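You operate a simulated robot arm through the tools that you are given. There is no shell and no other tool. Be economical: measure what you need, move in short steps, check, and stop when the job is done.

The job below is to be done with a simulated robot arm. You get a single attempt, and the scene is never put back.

## Task
Take the rubber press pad and put it on top of the addressed parcel on the finishing bench.

Only the result counts: the job must be done as asked and must still hold three seconds after the hand-in. Knocking over, shifting, dropping, spilling or breaking anything else fails it.

## Robot
A 6-joint arm with a two-finger parallel gripper, fixed in place. Base frame: the origin is at the foot of the arm, x ahead of it, y to its left, z up; the work surface is at about z = 904. Readings come in mm, degrees, newtons and seconds.
With the tool pointing down near the work surface it reaches from about 360 to 760 mm from the base axis. Its first joint turns from -66.0 to 66.0 degrees. Payload 2.45 kg.
The tool frame sits at the grasp point between the pads (the TCP): z along the fingers, y along the line on which they close. The tips reach 24 mm beyond it. Largest opening 68 mm; finger width 17, thickness 10; the body of the gripper, 40 by 70 mm, starts 41 mm behind the TCP.
Orientation is that of the tool frame in the base frame, as a unit quaternion [x, y, z, w]. With the fingers straight down and closing along the base's y, the tool's x points along the base's -x, its y along +y and its z along -z.

## Interface
- The arm moves only by the tool move_arm. Its argument "increments" is a list of rows, each an object (a shift or turn left out is 0, a gripper value left out holds the last) with "delta_pos": the shift along the base's x, y, z in mm, a list of three; "turn": the turn, a rotation vector about the base's x, y, z in degrees, a list of three. In form: [{"delta_pos": [x, y, z], "turn": [ax, ay, az]}, ...]. A call has 1 to 12 rows; each row shifts and turns the commanded pose from where the row before left it. "claw" is the opening, from 0 (shut) to 1 (fully open), set as the call begins (left out, the last holds). Each row takes 0.2 s and may step no farther than 50 mm and 8.6 degrees from the row before; otherwise, or with a gripper value out of range, the whole call is refused. A pose out of reach is approached as far as the arm can. The call stops where the force on the tool passes 40 N (or 10 N more than at its start, if that is more) or the arm is blocked; 0.2 s more then pass. The fingers move at their own pace (about 108 mm/s each) and stop on an object; they squeeze with about 22 N. The grip force told is the motor's: it shows also when the fingers shut on nothing. Time passes only in rows, and 0.2 s behind the last, so rows that do not move let the fingers close. It gives the time, the measured TCP pose, the force on the tool (base axes), the opening and the grip force at its end, in the units of the frame above (readings bear some noise), and new pictures: "show" is both (left out), scene, wrist or none.
- Cameras (640 x 400 px; columns grow to the right, rows downward): "scene" is fixed at [173.2, 430.9, 1448.3]; the picture's right is [-0.62, -0.78, 0.00], its down [-0.56, 0.45, -0.69] and it looks along [0.54, -0.43, -0.72] (base axes); focal length 273 px, centre (320, 200). "wrist" rides on the gripper at [84, 11, -75] in the tool frame; the picture's right is [-0.13, 0.99, 0.00], its down [-0.60, -0.08, -0.79] and it looks along [-0.79, -0.10, 0.61] (tool axes); focal length 251 px, centre (320, 200). There is no depth. A picture from a camera that has moved, and an enlarged one, comes with that camera's place and axes in the base frame and with its lens.
- close_up(camera, box): a new picture of the part [left, top, right, bottom] of that camera's present view, enlarged. It takes no simulated time.
- close_job(): hands the job in; it is judged then, once.

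Work in short steps. Places have to be worked out from the pictures, the camera data and where the tool is seen: move nearer, look again, correct. Check each grasp and each placing, and mend what went wrong. You have 90 turns and 170 pictures in all, those below and enlarged ones among them. Open the gripper and draw the arm clear of the work before you hand the job in, unless the task says otherwise; then end with one line.

The tools are called as name(argument=value, ...) on one line, values as JSON. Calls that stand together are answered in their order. move_arm: Moves the arm, as the interface text tells. Its arguments: {"type":"object","properties":{"increments":{"type":"array","items":{"type":"object","properties":{"delta_pos":{"type":"array","items":{"type":"number"}},"turn":{"type":"array","items":{"type":"number"}}}}},"claw":{"type":"number"},"show":{"type":"string","enum":["both","scene","wrist","none"]}},"required":["increments"]} The other tools are called the same way: close_up (camera, box) takes an enlarged picture of a part of a camera's view; close_job () hands the job in.

At the start:

```text
clock: 0.0
tcp_pos: [398.6, 175.6, 1223.7]
orientation: [0.0, 1.0, 0.001, -0.001]
wrist_force: [-0.1, -0.1, -0.5]
grip_width: 68.2
gripper_force: 0.0
```

scene: 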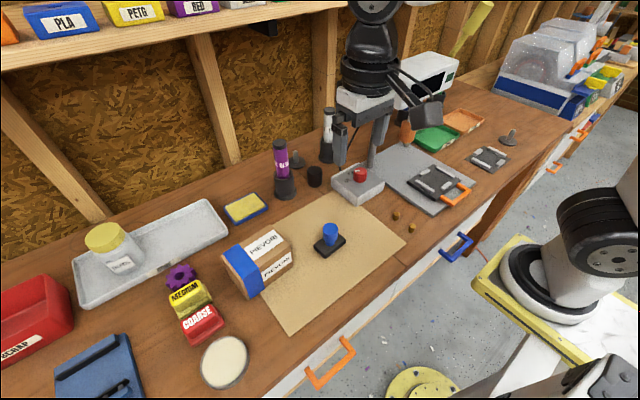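
wrist: 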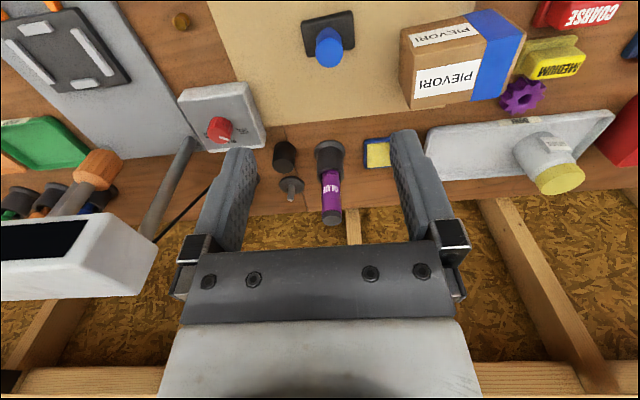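

I'll look closer at the likely press pad (black with blue knob) and the parcel to identify them.

close_up(camera="scene", box=[210, 190, 410, 315])

close_up(camera="wrist", box=[270, 0, 550, 175])

close_up(camera="scene", box=[320, 90, 540, 228])

```text
3.20 times, centred on (310, 252) of scene
camera zoom: at [173.2, 430.9, 1448.3], right [-0.62, -0.78, 0.0], down [-0.56, 0.45, -0.69], along [0.54, -0.43, -0.72], focal length 873 px, centre (352, 32)
```

zoom: 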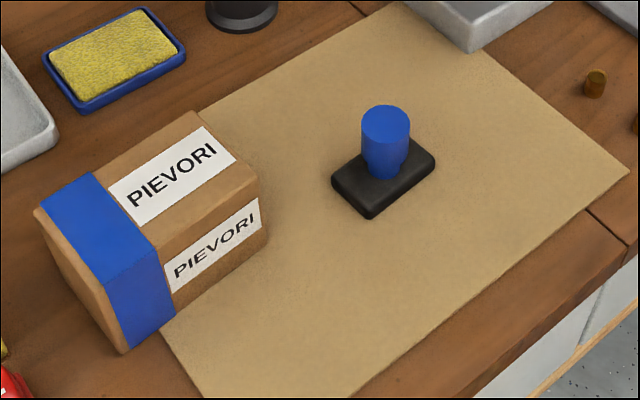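

```text
2.29 times, centred on (410, 88) of wrist
camera zoom: at [315.6, 186.8, 1298.6], right [0.13, 0.99, 0.0], down [0.6, -0.08, 0.79], along [0.79, -0.1, -0.61], focal length 575 px, centre (114, 457)
```

zoom: 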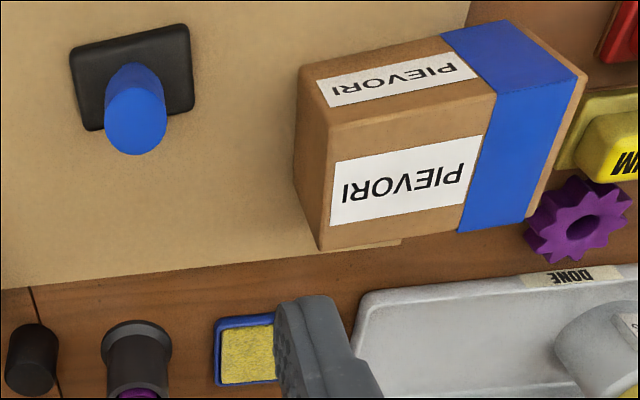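

```text
2.90 times, centred on (430, 159) of scene
camera zoom: at [173.2, 430.9, 1448.3], right [-0.62, -0.78, 0.0], down [-0.56, 0.45, -0.69], along [0.54, -0.43, -0.72], focal length 791 px, centre (1, 319)
```

zoom: 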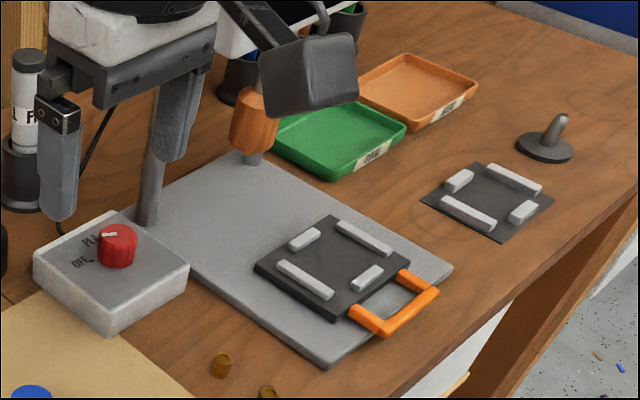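

The press pad is the blue-knobbed stamp: knob top at about (451, 181, 970). The parcel top centre triangulates to about (488, 340, 986). I move above the knob and look again.

move_arm(increments=[{"delta_pos": [18, 2, -45]}, {"delta_pos": [17, 2, -45]}, {"delta_pos": [17, 1, -45]}, {"delta_pos": [0, 0, 0]}], claw=1)

```text
clock: 1.0
tcp_pos: [451.3, 180.8, 1090.1]
orientation: [-0.001, 1.0, -0.001, 0.0]
wrist_force: [0.2, 0.3, -0.9]
grip_width: 68.0
gripper_force: 0.0
camera wrist: at [366.7, 191.6, 1164.7], right [0.13, 0.99, 0.0], down [0.6, -0.08, 0.79], along [0.79, -0.1, -0.61], focal length 251 px, centre (320, 200)
```

scene: 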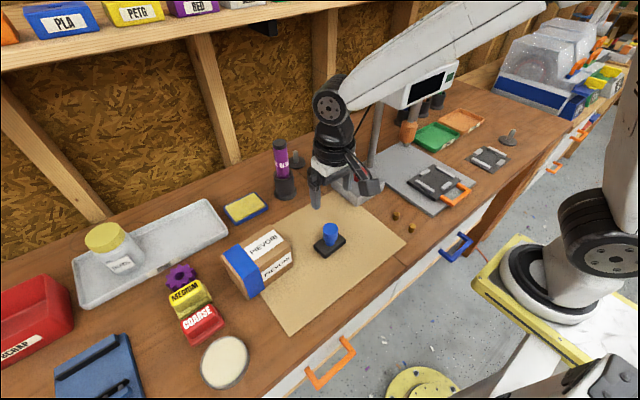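
wrist: 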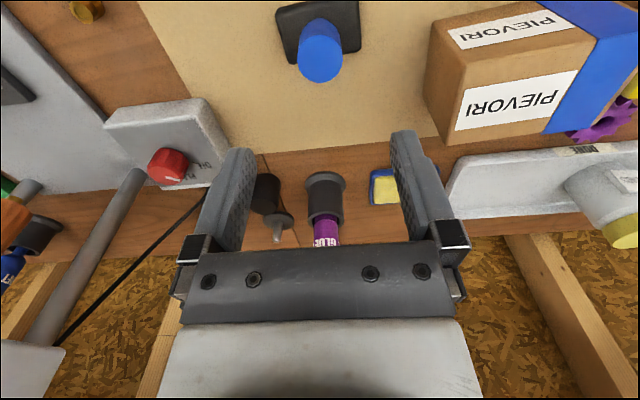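

Knob reprojects to (452, 181) at z≈970, which agrees. A zoom to judge the knob's diameter and shape before going down.

close_up(camera="wrist", box=[250, 0, 410, 100])

close_up(camera="scene", box=[290, 210, 370, 260])

```text
4.00 times, centred on (330, 50) of wrist
camera zoom: at [366.7, 191.6, 1164.7], right [0.13, 0.99, 0.0], down [0.6, -0.08, 0.79], along [0.79, -0.1, -0.61], focal length 1006 px, centre (280, 800)
```

zoom: 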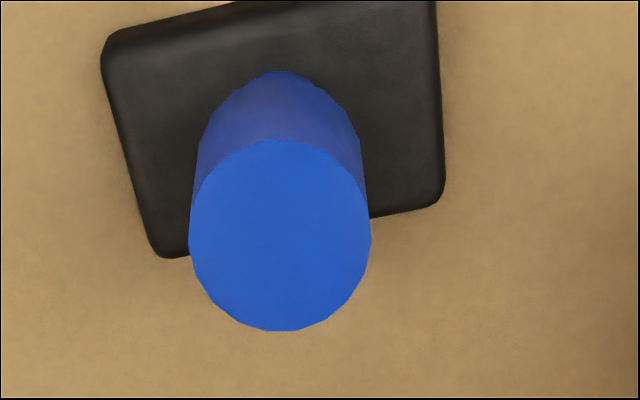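

```text
8.00 times, centred on (330, 235) of scene
camera zoom: at [173.2, 430.9, 1448.3], right [-0.62, -0.78, 0.0], down [-0.56, 0.45, -0.69], along [0.54, -0.43, -0.72], focal length 2184 px, centre (240, -80)
```

zoom: 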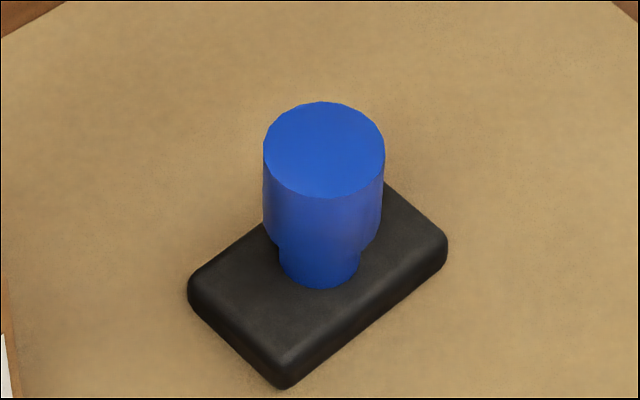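

Knob is about 33 mm wide, its grippable part z≈939–969, centre (451, 181). I descend to TCP z≈952 (tips ≈928, above the pad base) and then close.

move_arm(increments=[{"delta_pos": [0, 0.5, -40]}, {"delta_pos": [0, 0, -40]}, {"delta_pos": [0, 0, -35]}, {"delta_pos": [0, 0, -15]}, {"delta_pos": [0, 0, -7]}, {"delta_pos": [0, 0, 0]}])

```text
clock: 2.4
tcp_pos: [451.1, 181.4, 951.4]
orientation: [0.0, 1.0, 0.0, 0.0]
wrist_force: [-0.4, 0.2, 0.2]
grip_width: 68.0
gripper_force: 0.0
camera wrist: at [366.7, 192.2, 1027.3], right [0.13, 0.99, 0.0], down [0.6, -0.08, 0.79], along [0.79, -0.1, -0.61], focal length 251 px, centre (320, 200)
```

scene: 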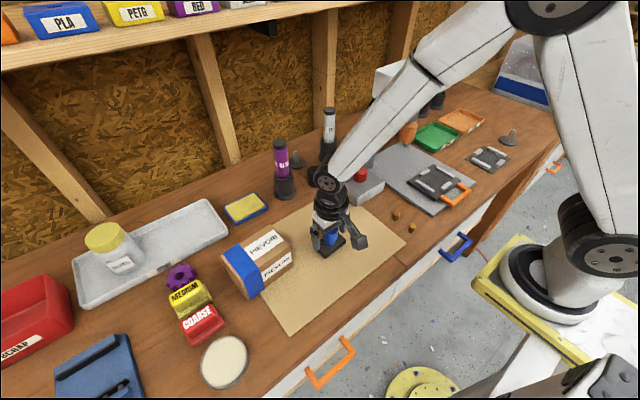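
wrist: 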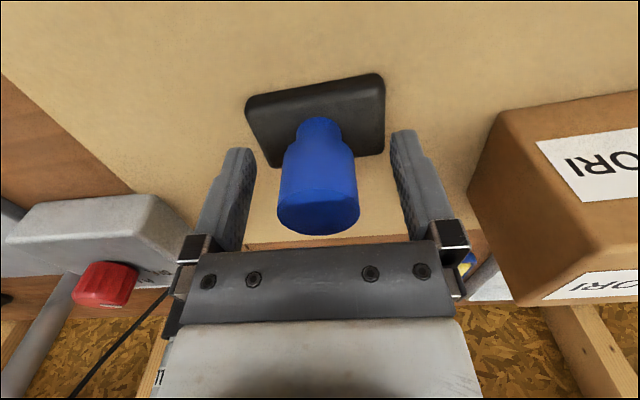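

The knob sits centred between the fingers. Close and let them settle.

move_arm(increments=[{"delta_pos": [0, 0, 0]}, {"delta_pos": [0, 0, 0]}, {"delta_pos": [0, 0, 0]}], claw=0, show="wrist")

```text
clock: 3.2
tcp_pos: [450.4, 180.0, 951.4]
orientation: [0.0, 1.0, 0.0, 0.001]
wrist_force: [1.0, 0.7, -1.1]
grip_width: 33.1
gripper_force: 21.5
camera wrist: at [366.8, 192.2, 1027.5], right [0.13, 0.99, 0.0], down [0.6, -0.08, 0.79], along [0.79, -0.1, -0.61], focal length 251 px, centre (320, 200)
```

wrist: 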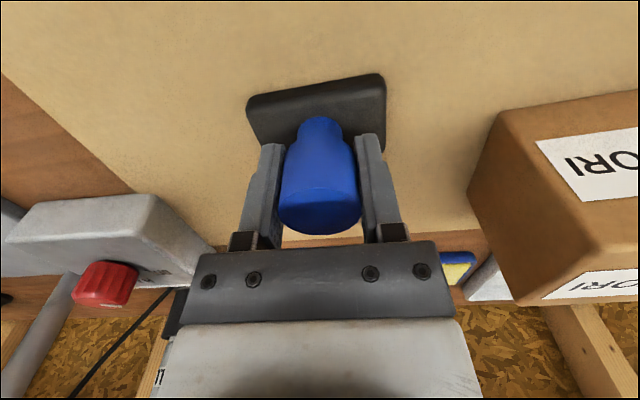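

The grip holds at 33 mm and 21.5 N. Lift straight up about 140 mm and check that the pad comes along.

move_arm(increments=[{"delta_pos": [0, 0, 10]}, {"delta_pos": [0, 0, 20]}, {"delta_pos": [0, 0, 30]}, {"delta_pos": [0, 0, 40]}, {"delta_pos": [0, 0, 40]}, {"delta_pos": [0, 0, 0]}])

```text
clock: 4.6
tcp_pos: [449.2, 179.3, 1091.8]
orientation: [0.0, 1.0, -0.001, 0.0]
wrist_force: [0.3, 0.1, -1.8]
grip_width: 33.1
gripper_force: 22.1
camera wrist: at [365.5, 190.6, 1166.2], right [0.13, 0.99, 0.0], down [0.6, -0.08, 0.79], along [0.79, -0.1, -0.61], focal length 251 px, centre (320, 200)
```

scene: 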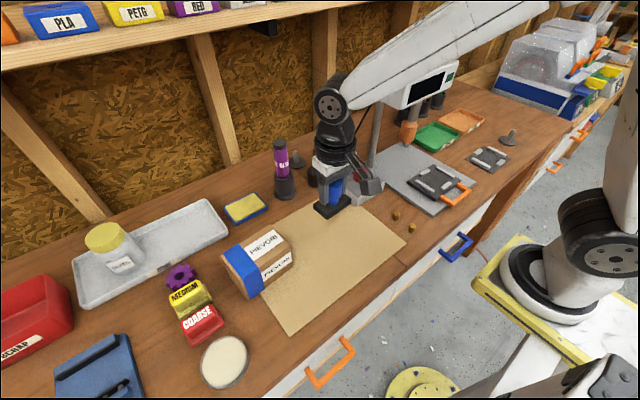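
wrist: 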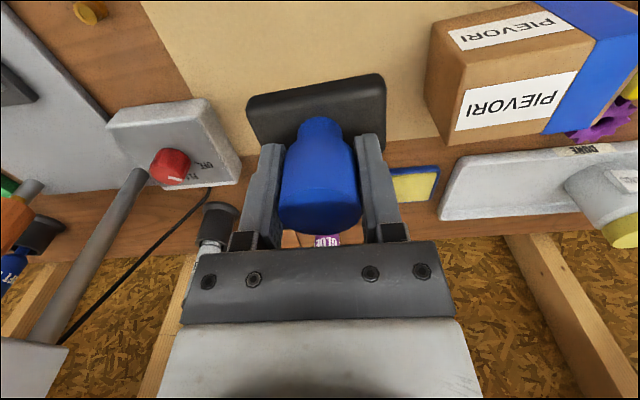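

The pad is securely held. Its hold height on the bench was TCP 951, so on the parcel top (≈986) it should touch at TCP ≈1033. I move over the parcel centre (≈488, 339) at the present height.

move_arm(increments=[{"delta_pos": [7, 30, 0]}, {"delta_pos": [9, 37, 0]}, {"delta_pos": [9, 37, 0]}, {"delta_pos": [8, 33, 0]}, {"delta_pos": [5, 22, 0]}, {"delta_pos": [0, 0, 0]}, {"delta_pos": [0, 0, 0]}])

```text
clock: 6.2
tcp_pos: [488.9, 339.9, 1090.7]
orientation: [-0.001, 1.0, 0.0, 0.001]
wrist_force: [-0.2, 0.0, -0.8]
grip_width: 33.2
gripper_force: 21.5
camera wrist: at [405.8, 350.9, 1166.7], right [0.13, 0.99, 0.0], down [0.6, -0.08, 0.79], along [0.79, -0.1, -0.61], focal length 251 px, centre (320, 200)
```

scene: 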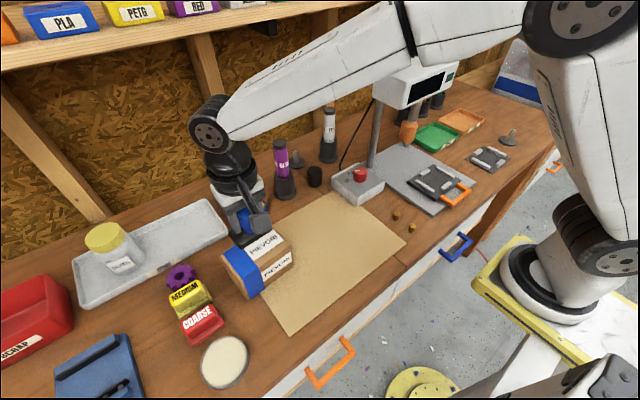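
wrist: 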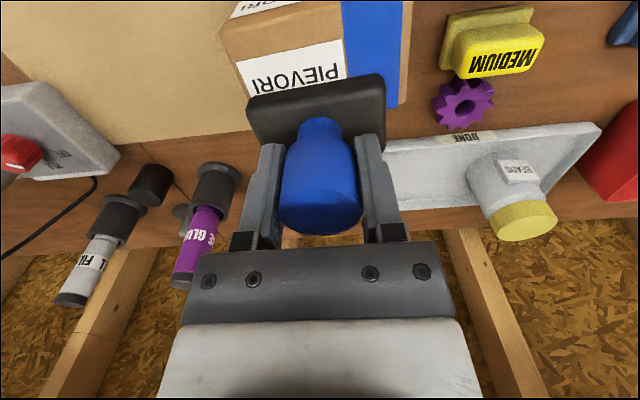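

Pad is over the parcel and similarly oriented. Descend to about 10 mm above contact and check.

move_arm(increments=[{"delta_pos": [0, 0, -25]}, {"delta_pos": [0, 0, -15]}, {"delta_pos": [0, 0, -7]}, {"delta_pos": [0, 0, 0]}])

close_up(camera="scene", box=[190, 190, 318, 310])

```text
clock: 7.2
tcp_pos: [489.7, 340.2, 1045.8]
orientation: [-0.001, 1.0, 0.0, 0.0]
wrist_force: [-0.8, -1.2, -1.1]
grip_width: 33.0
gripper_force: 21.6
camera wrist: at [405.8, 351.2, 1120.2], right [0.13, 0.99, 0.0], down [0.6, -0.08, 0.79], along [0.79, -0.1, -0.61], focal length 251 px, centre (320, 200)
```

scene: 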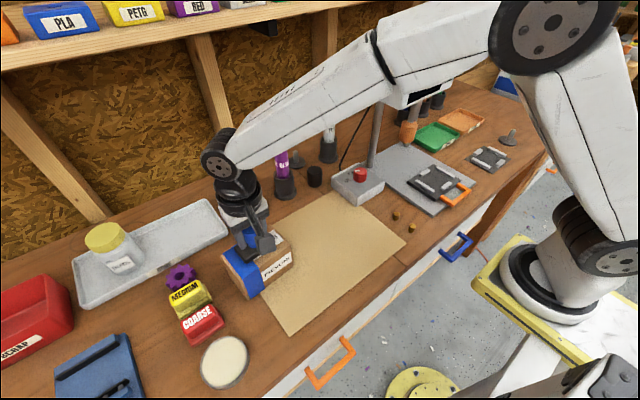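
wrist: 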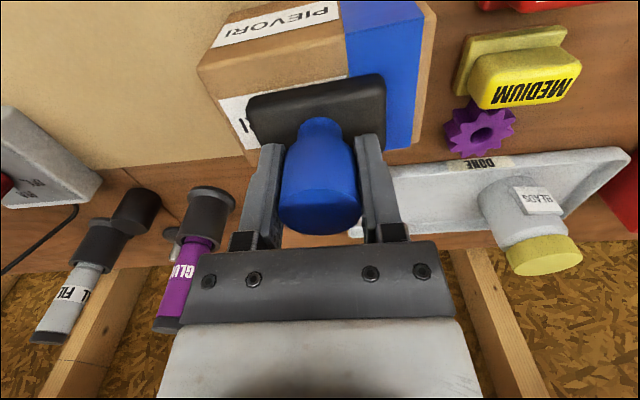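

```text
3.33 times, centred on (254, 250) of scene
camera zoom: at [173.2, 430.9, 1448.3], right [-0.62, -0.78, 0.0], down [-0.56, 0.45, -0.69], along [0.54, -0.43, -0.72], focal length 910 px, centre (540, 33)
```

zoom: 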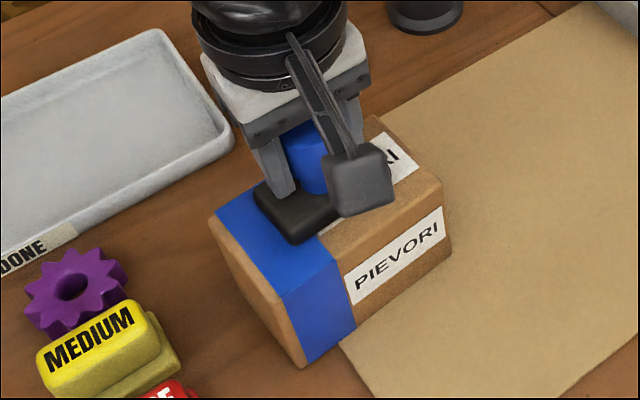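

Pad sits well within the top face, with roughly 10 mm to go. Lower gently in 2 mm rows, watching the force.

move_arm(increments=[{"delta_pos": [0, 0, -3]}, {"delta_pos": [0, 0, -2]}, {"delta_pos": [0, 0, -2]}, {"delta_pos": [0, 0, -1]}, {"delta_pos": [0, 0, 0]}], show="wrist")

close_up(camera="scene", box=[220, 210, 300, 260])

```text
clock: 8.4
tcp_pos: [489.5, 339.8, 1036.1]
orientation: [0.0, 1.0, 0.0, 0.001]
wrist_force: [1.1, -2.3, 8.0]
grip_width: 33.1
gripper_force: 22.0
camera wrist: at [405.3, 351.6, 1112.3], right [0.13, 0.99, 0.0], down [0.6, -0.08, 0.79], along [0.79, -0.1, -0.61], focal length 251 px, centre (320, 200)
```

wrist: 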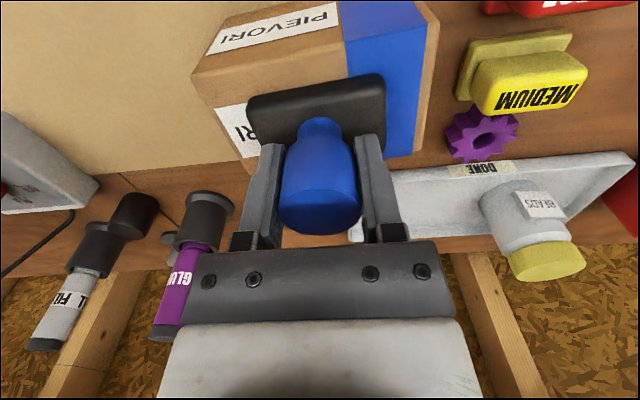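

```text
8.00 times, centred on (260, 235) of scene
camera zoom: at [173.0, 430.8, 1448.4], right [-0.62, -0.78, 0.0], down [-0.56, 0.45, -0.69], along [0.54, -0.43, -0.72], focal length 2184 px, centre (800, -80)
```

zoom: 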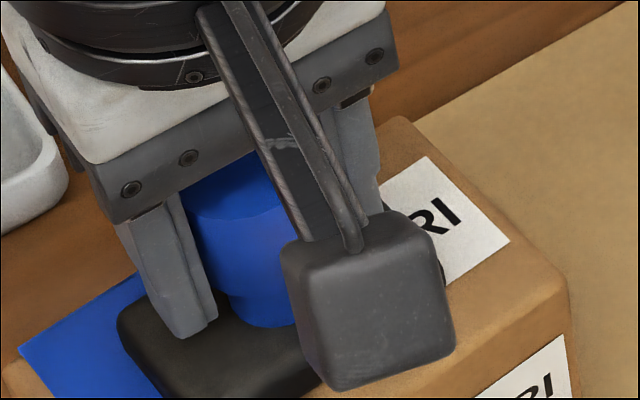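

Contact felt (8 N up), and the pad is flat and well inside the top face. Release in place, then check.

move_arm(increments=[{"delta_pos": [0, 0, 0.5]}, {"delta_pos": [0, 0, 0]}, {"delta_pos": [0, 0, 0]}], claw=1, show="wrist")

```text
clock: 9.2
tcp_pos: [487.9, 341.4, 1037.1]
orientation: [0.0, 1.0, 0.0, 0.0]
wrist_force: [0.2, 0.4, -0.1]
grip_width: 68.0
gripper_force: 0.1
camera wrist: at [404.9, 351.7, 1112.0], right [0.13, 0.99, 0.0], down [0.6, -0.08, 0.79], along [0.79, -0.1, -0.61], focal length 251 px, centre (320, 200)
```

wrist: 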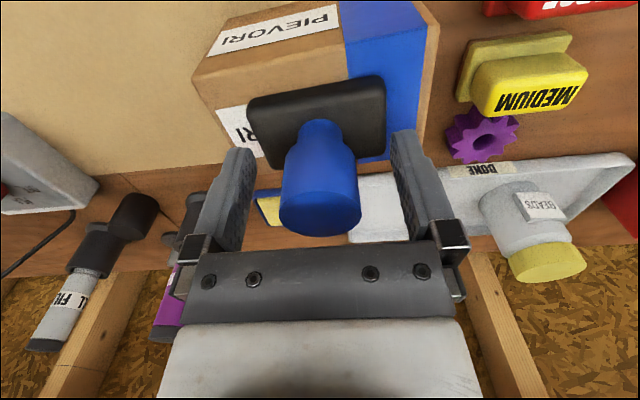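

Released, and the pad stands unmoved. Lift straight up slowly, then go clear.

move_arm(increments=[{"delta_pos": [0, 0, 15]}, {"delta_pos": [0, 0, 30]}, {"delta_pos": [0, 0, 40]}, {"delta_pos": [0, 0, 40]}, {"delta_pos": [0, -40, 20]}, {"delta_pos": [0, -40, 0]}, {"delta_pos": [-10, -40, 0]}, {"delta_pos": [-10, -40, 0]}, {"delta_pos": [0, 0, 0]}])

close_up(camera="scene", box=[190, 190, 350, 290])

```text
clock: 11.2
tcp_pos: [471.8, 181.0, 1184.4]
orientation: [0.0, 1.0, 0.0, 0.0]
wrist_force: [0.2, 0.1, 0.3]
grip_width: 68.0
gripper_force: 0.0
camera wrist: at [388.6, 192.7, 1259.6], right [0.13, 0.99, 0.0], down [0.6, -0.08, 0.79], along [0.79, -0.1, -0.61], focal length 251 px, centre (320, 200)
```

scene: 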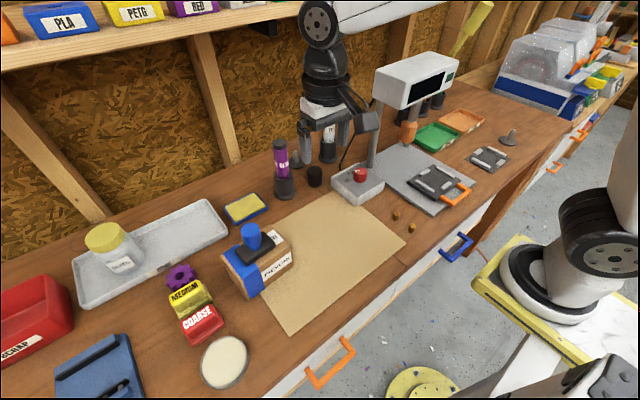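
wrist: 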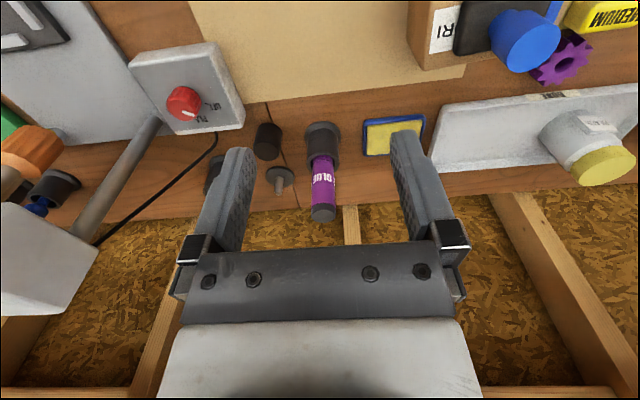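

```text
4.00 times, centred on (270, 240) of scene
camera zoom: at [173.2, 430.9, 1448.3], right [-0.62, -0.78, 0.0], down [-0.56, 0.45, -0.69], along [0.54, -0.43, -0.72], focal length 1092 px, centre (520, 40)
```

zoom: 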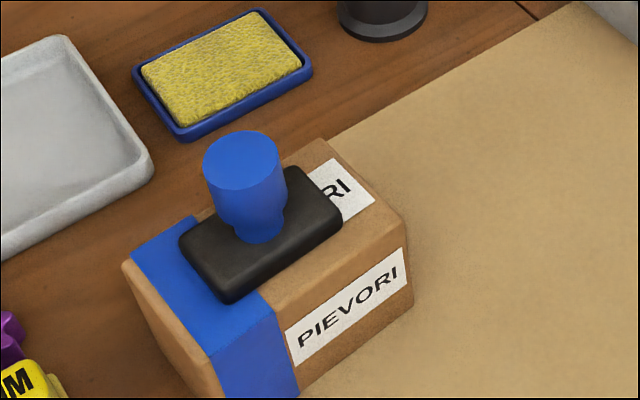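

The pad lies flat on the parcel, nothing else has moved, and the arm is clear with the gripper open. I hand in.

close_job()

```text
The job is handed in.
```

The rubber press pad is lying flat on top of the addressed parcel, nothing else appears to have moved, and the job is handed in.
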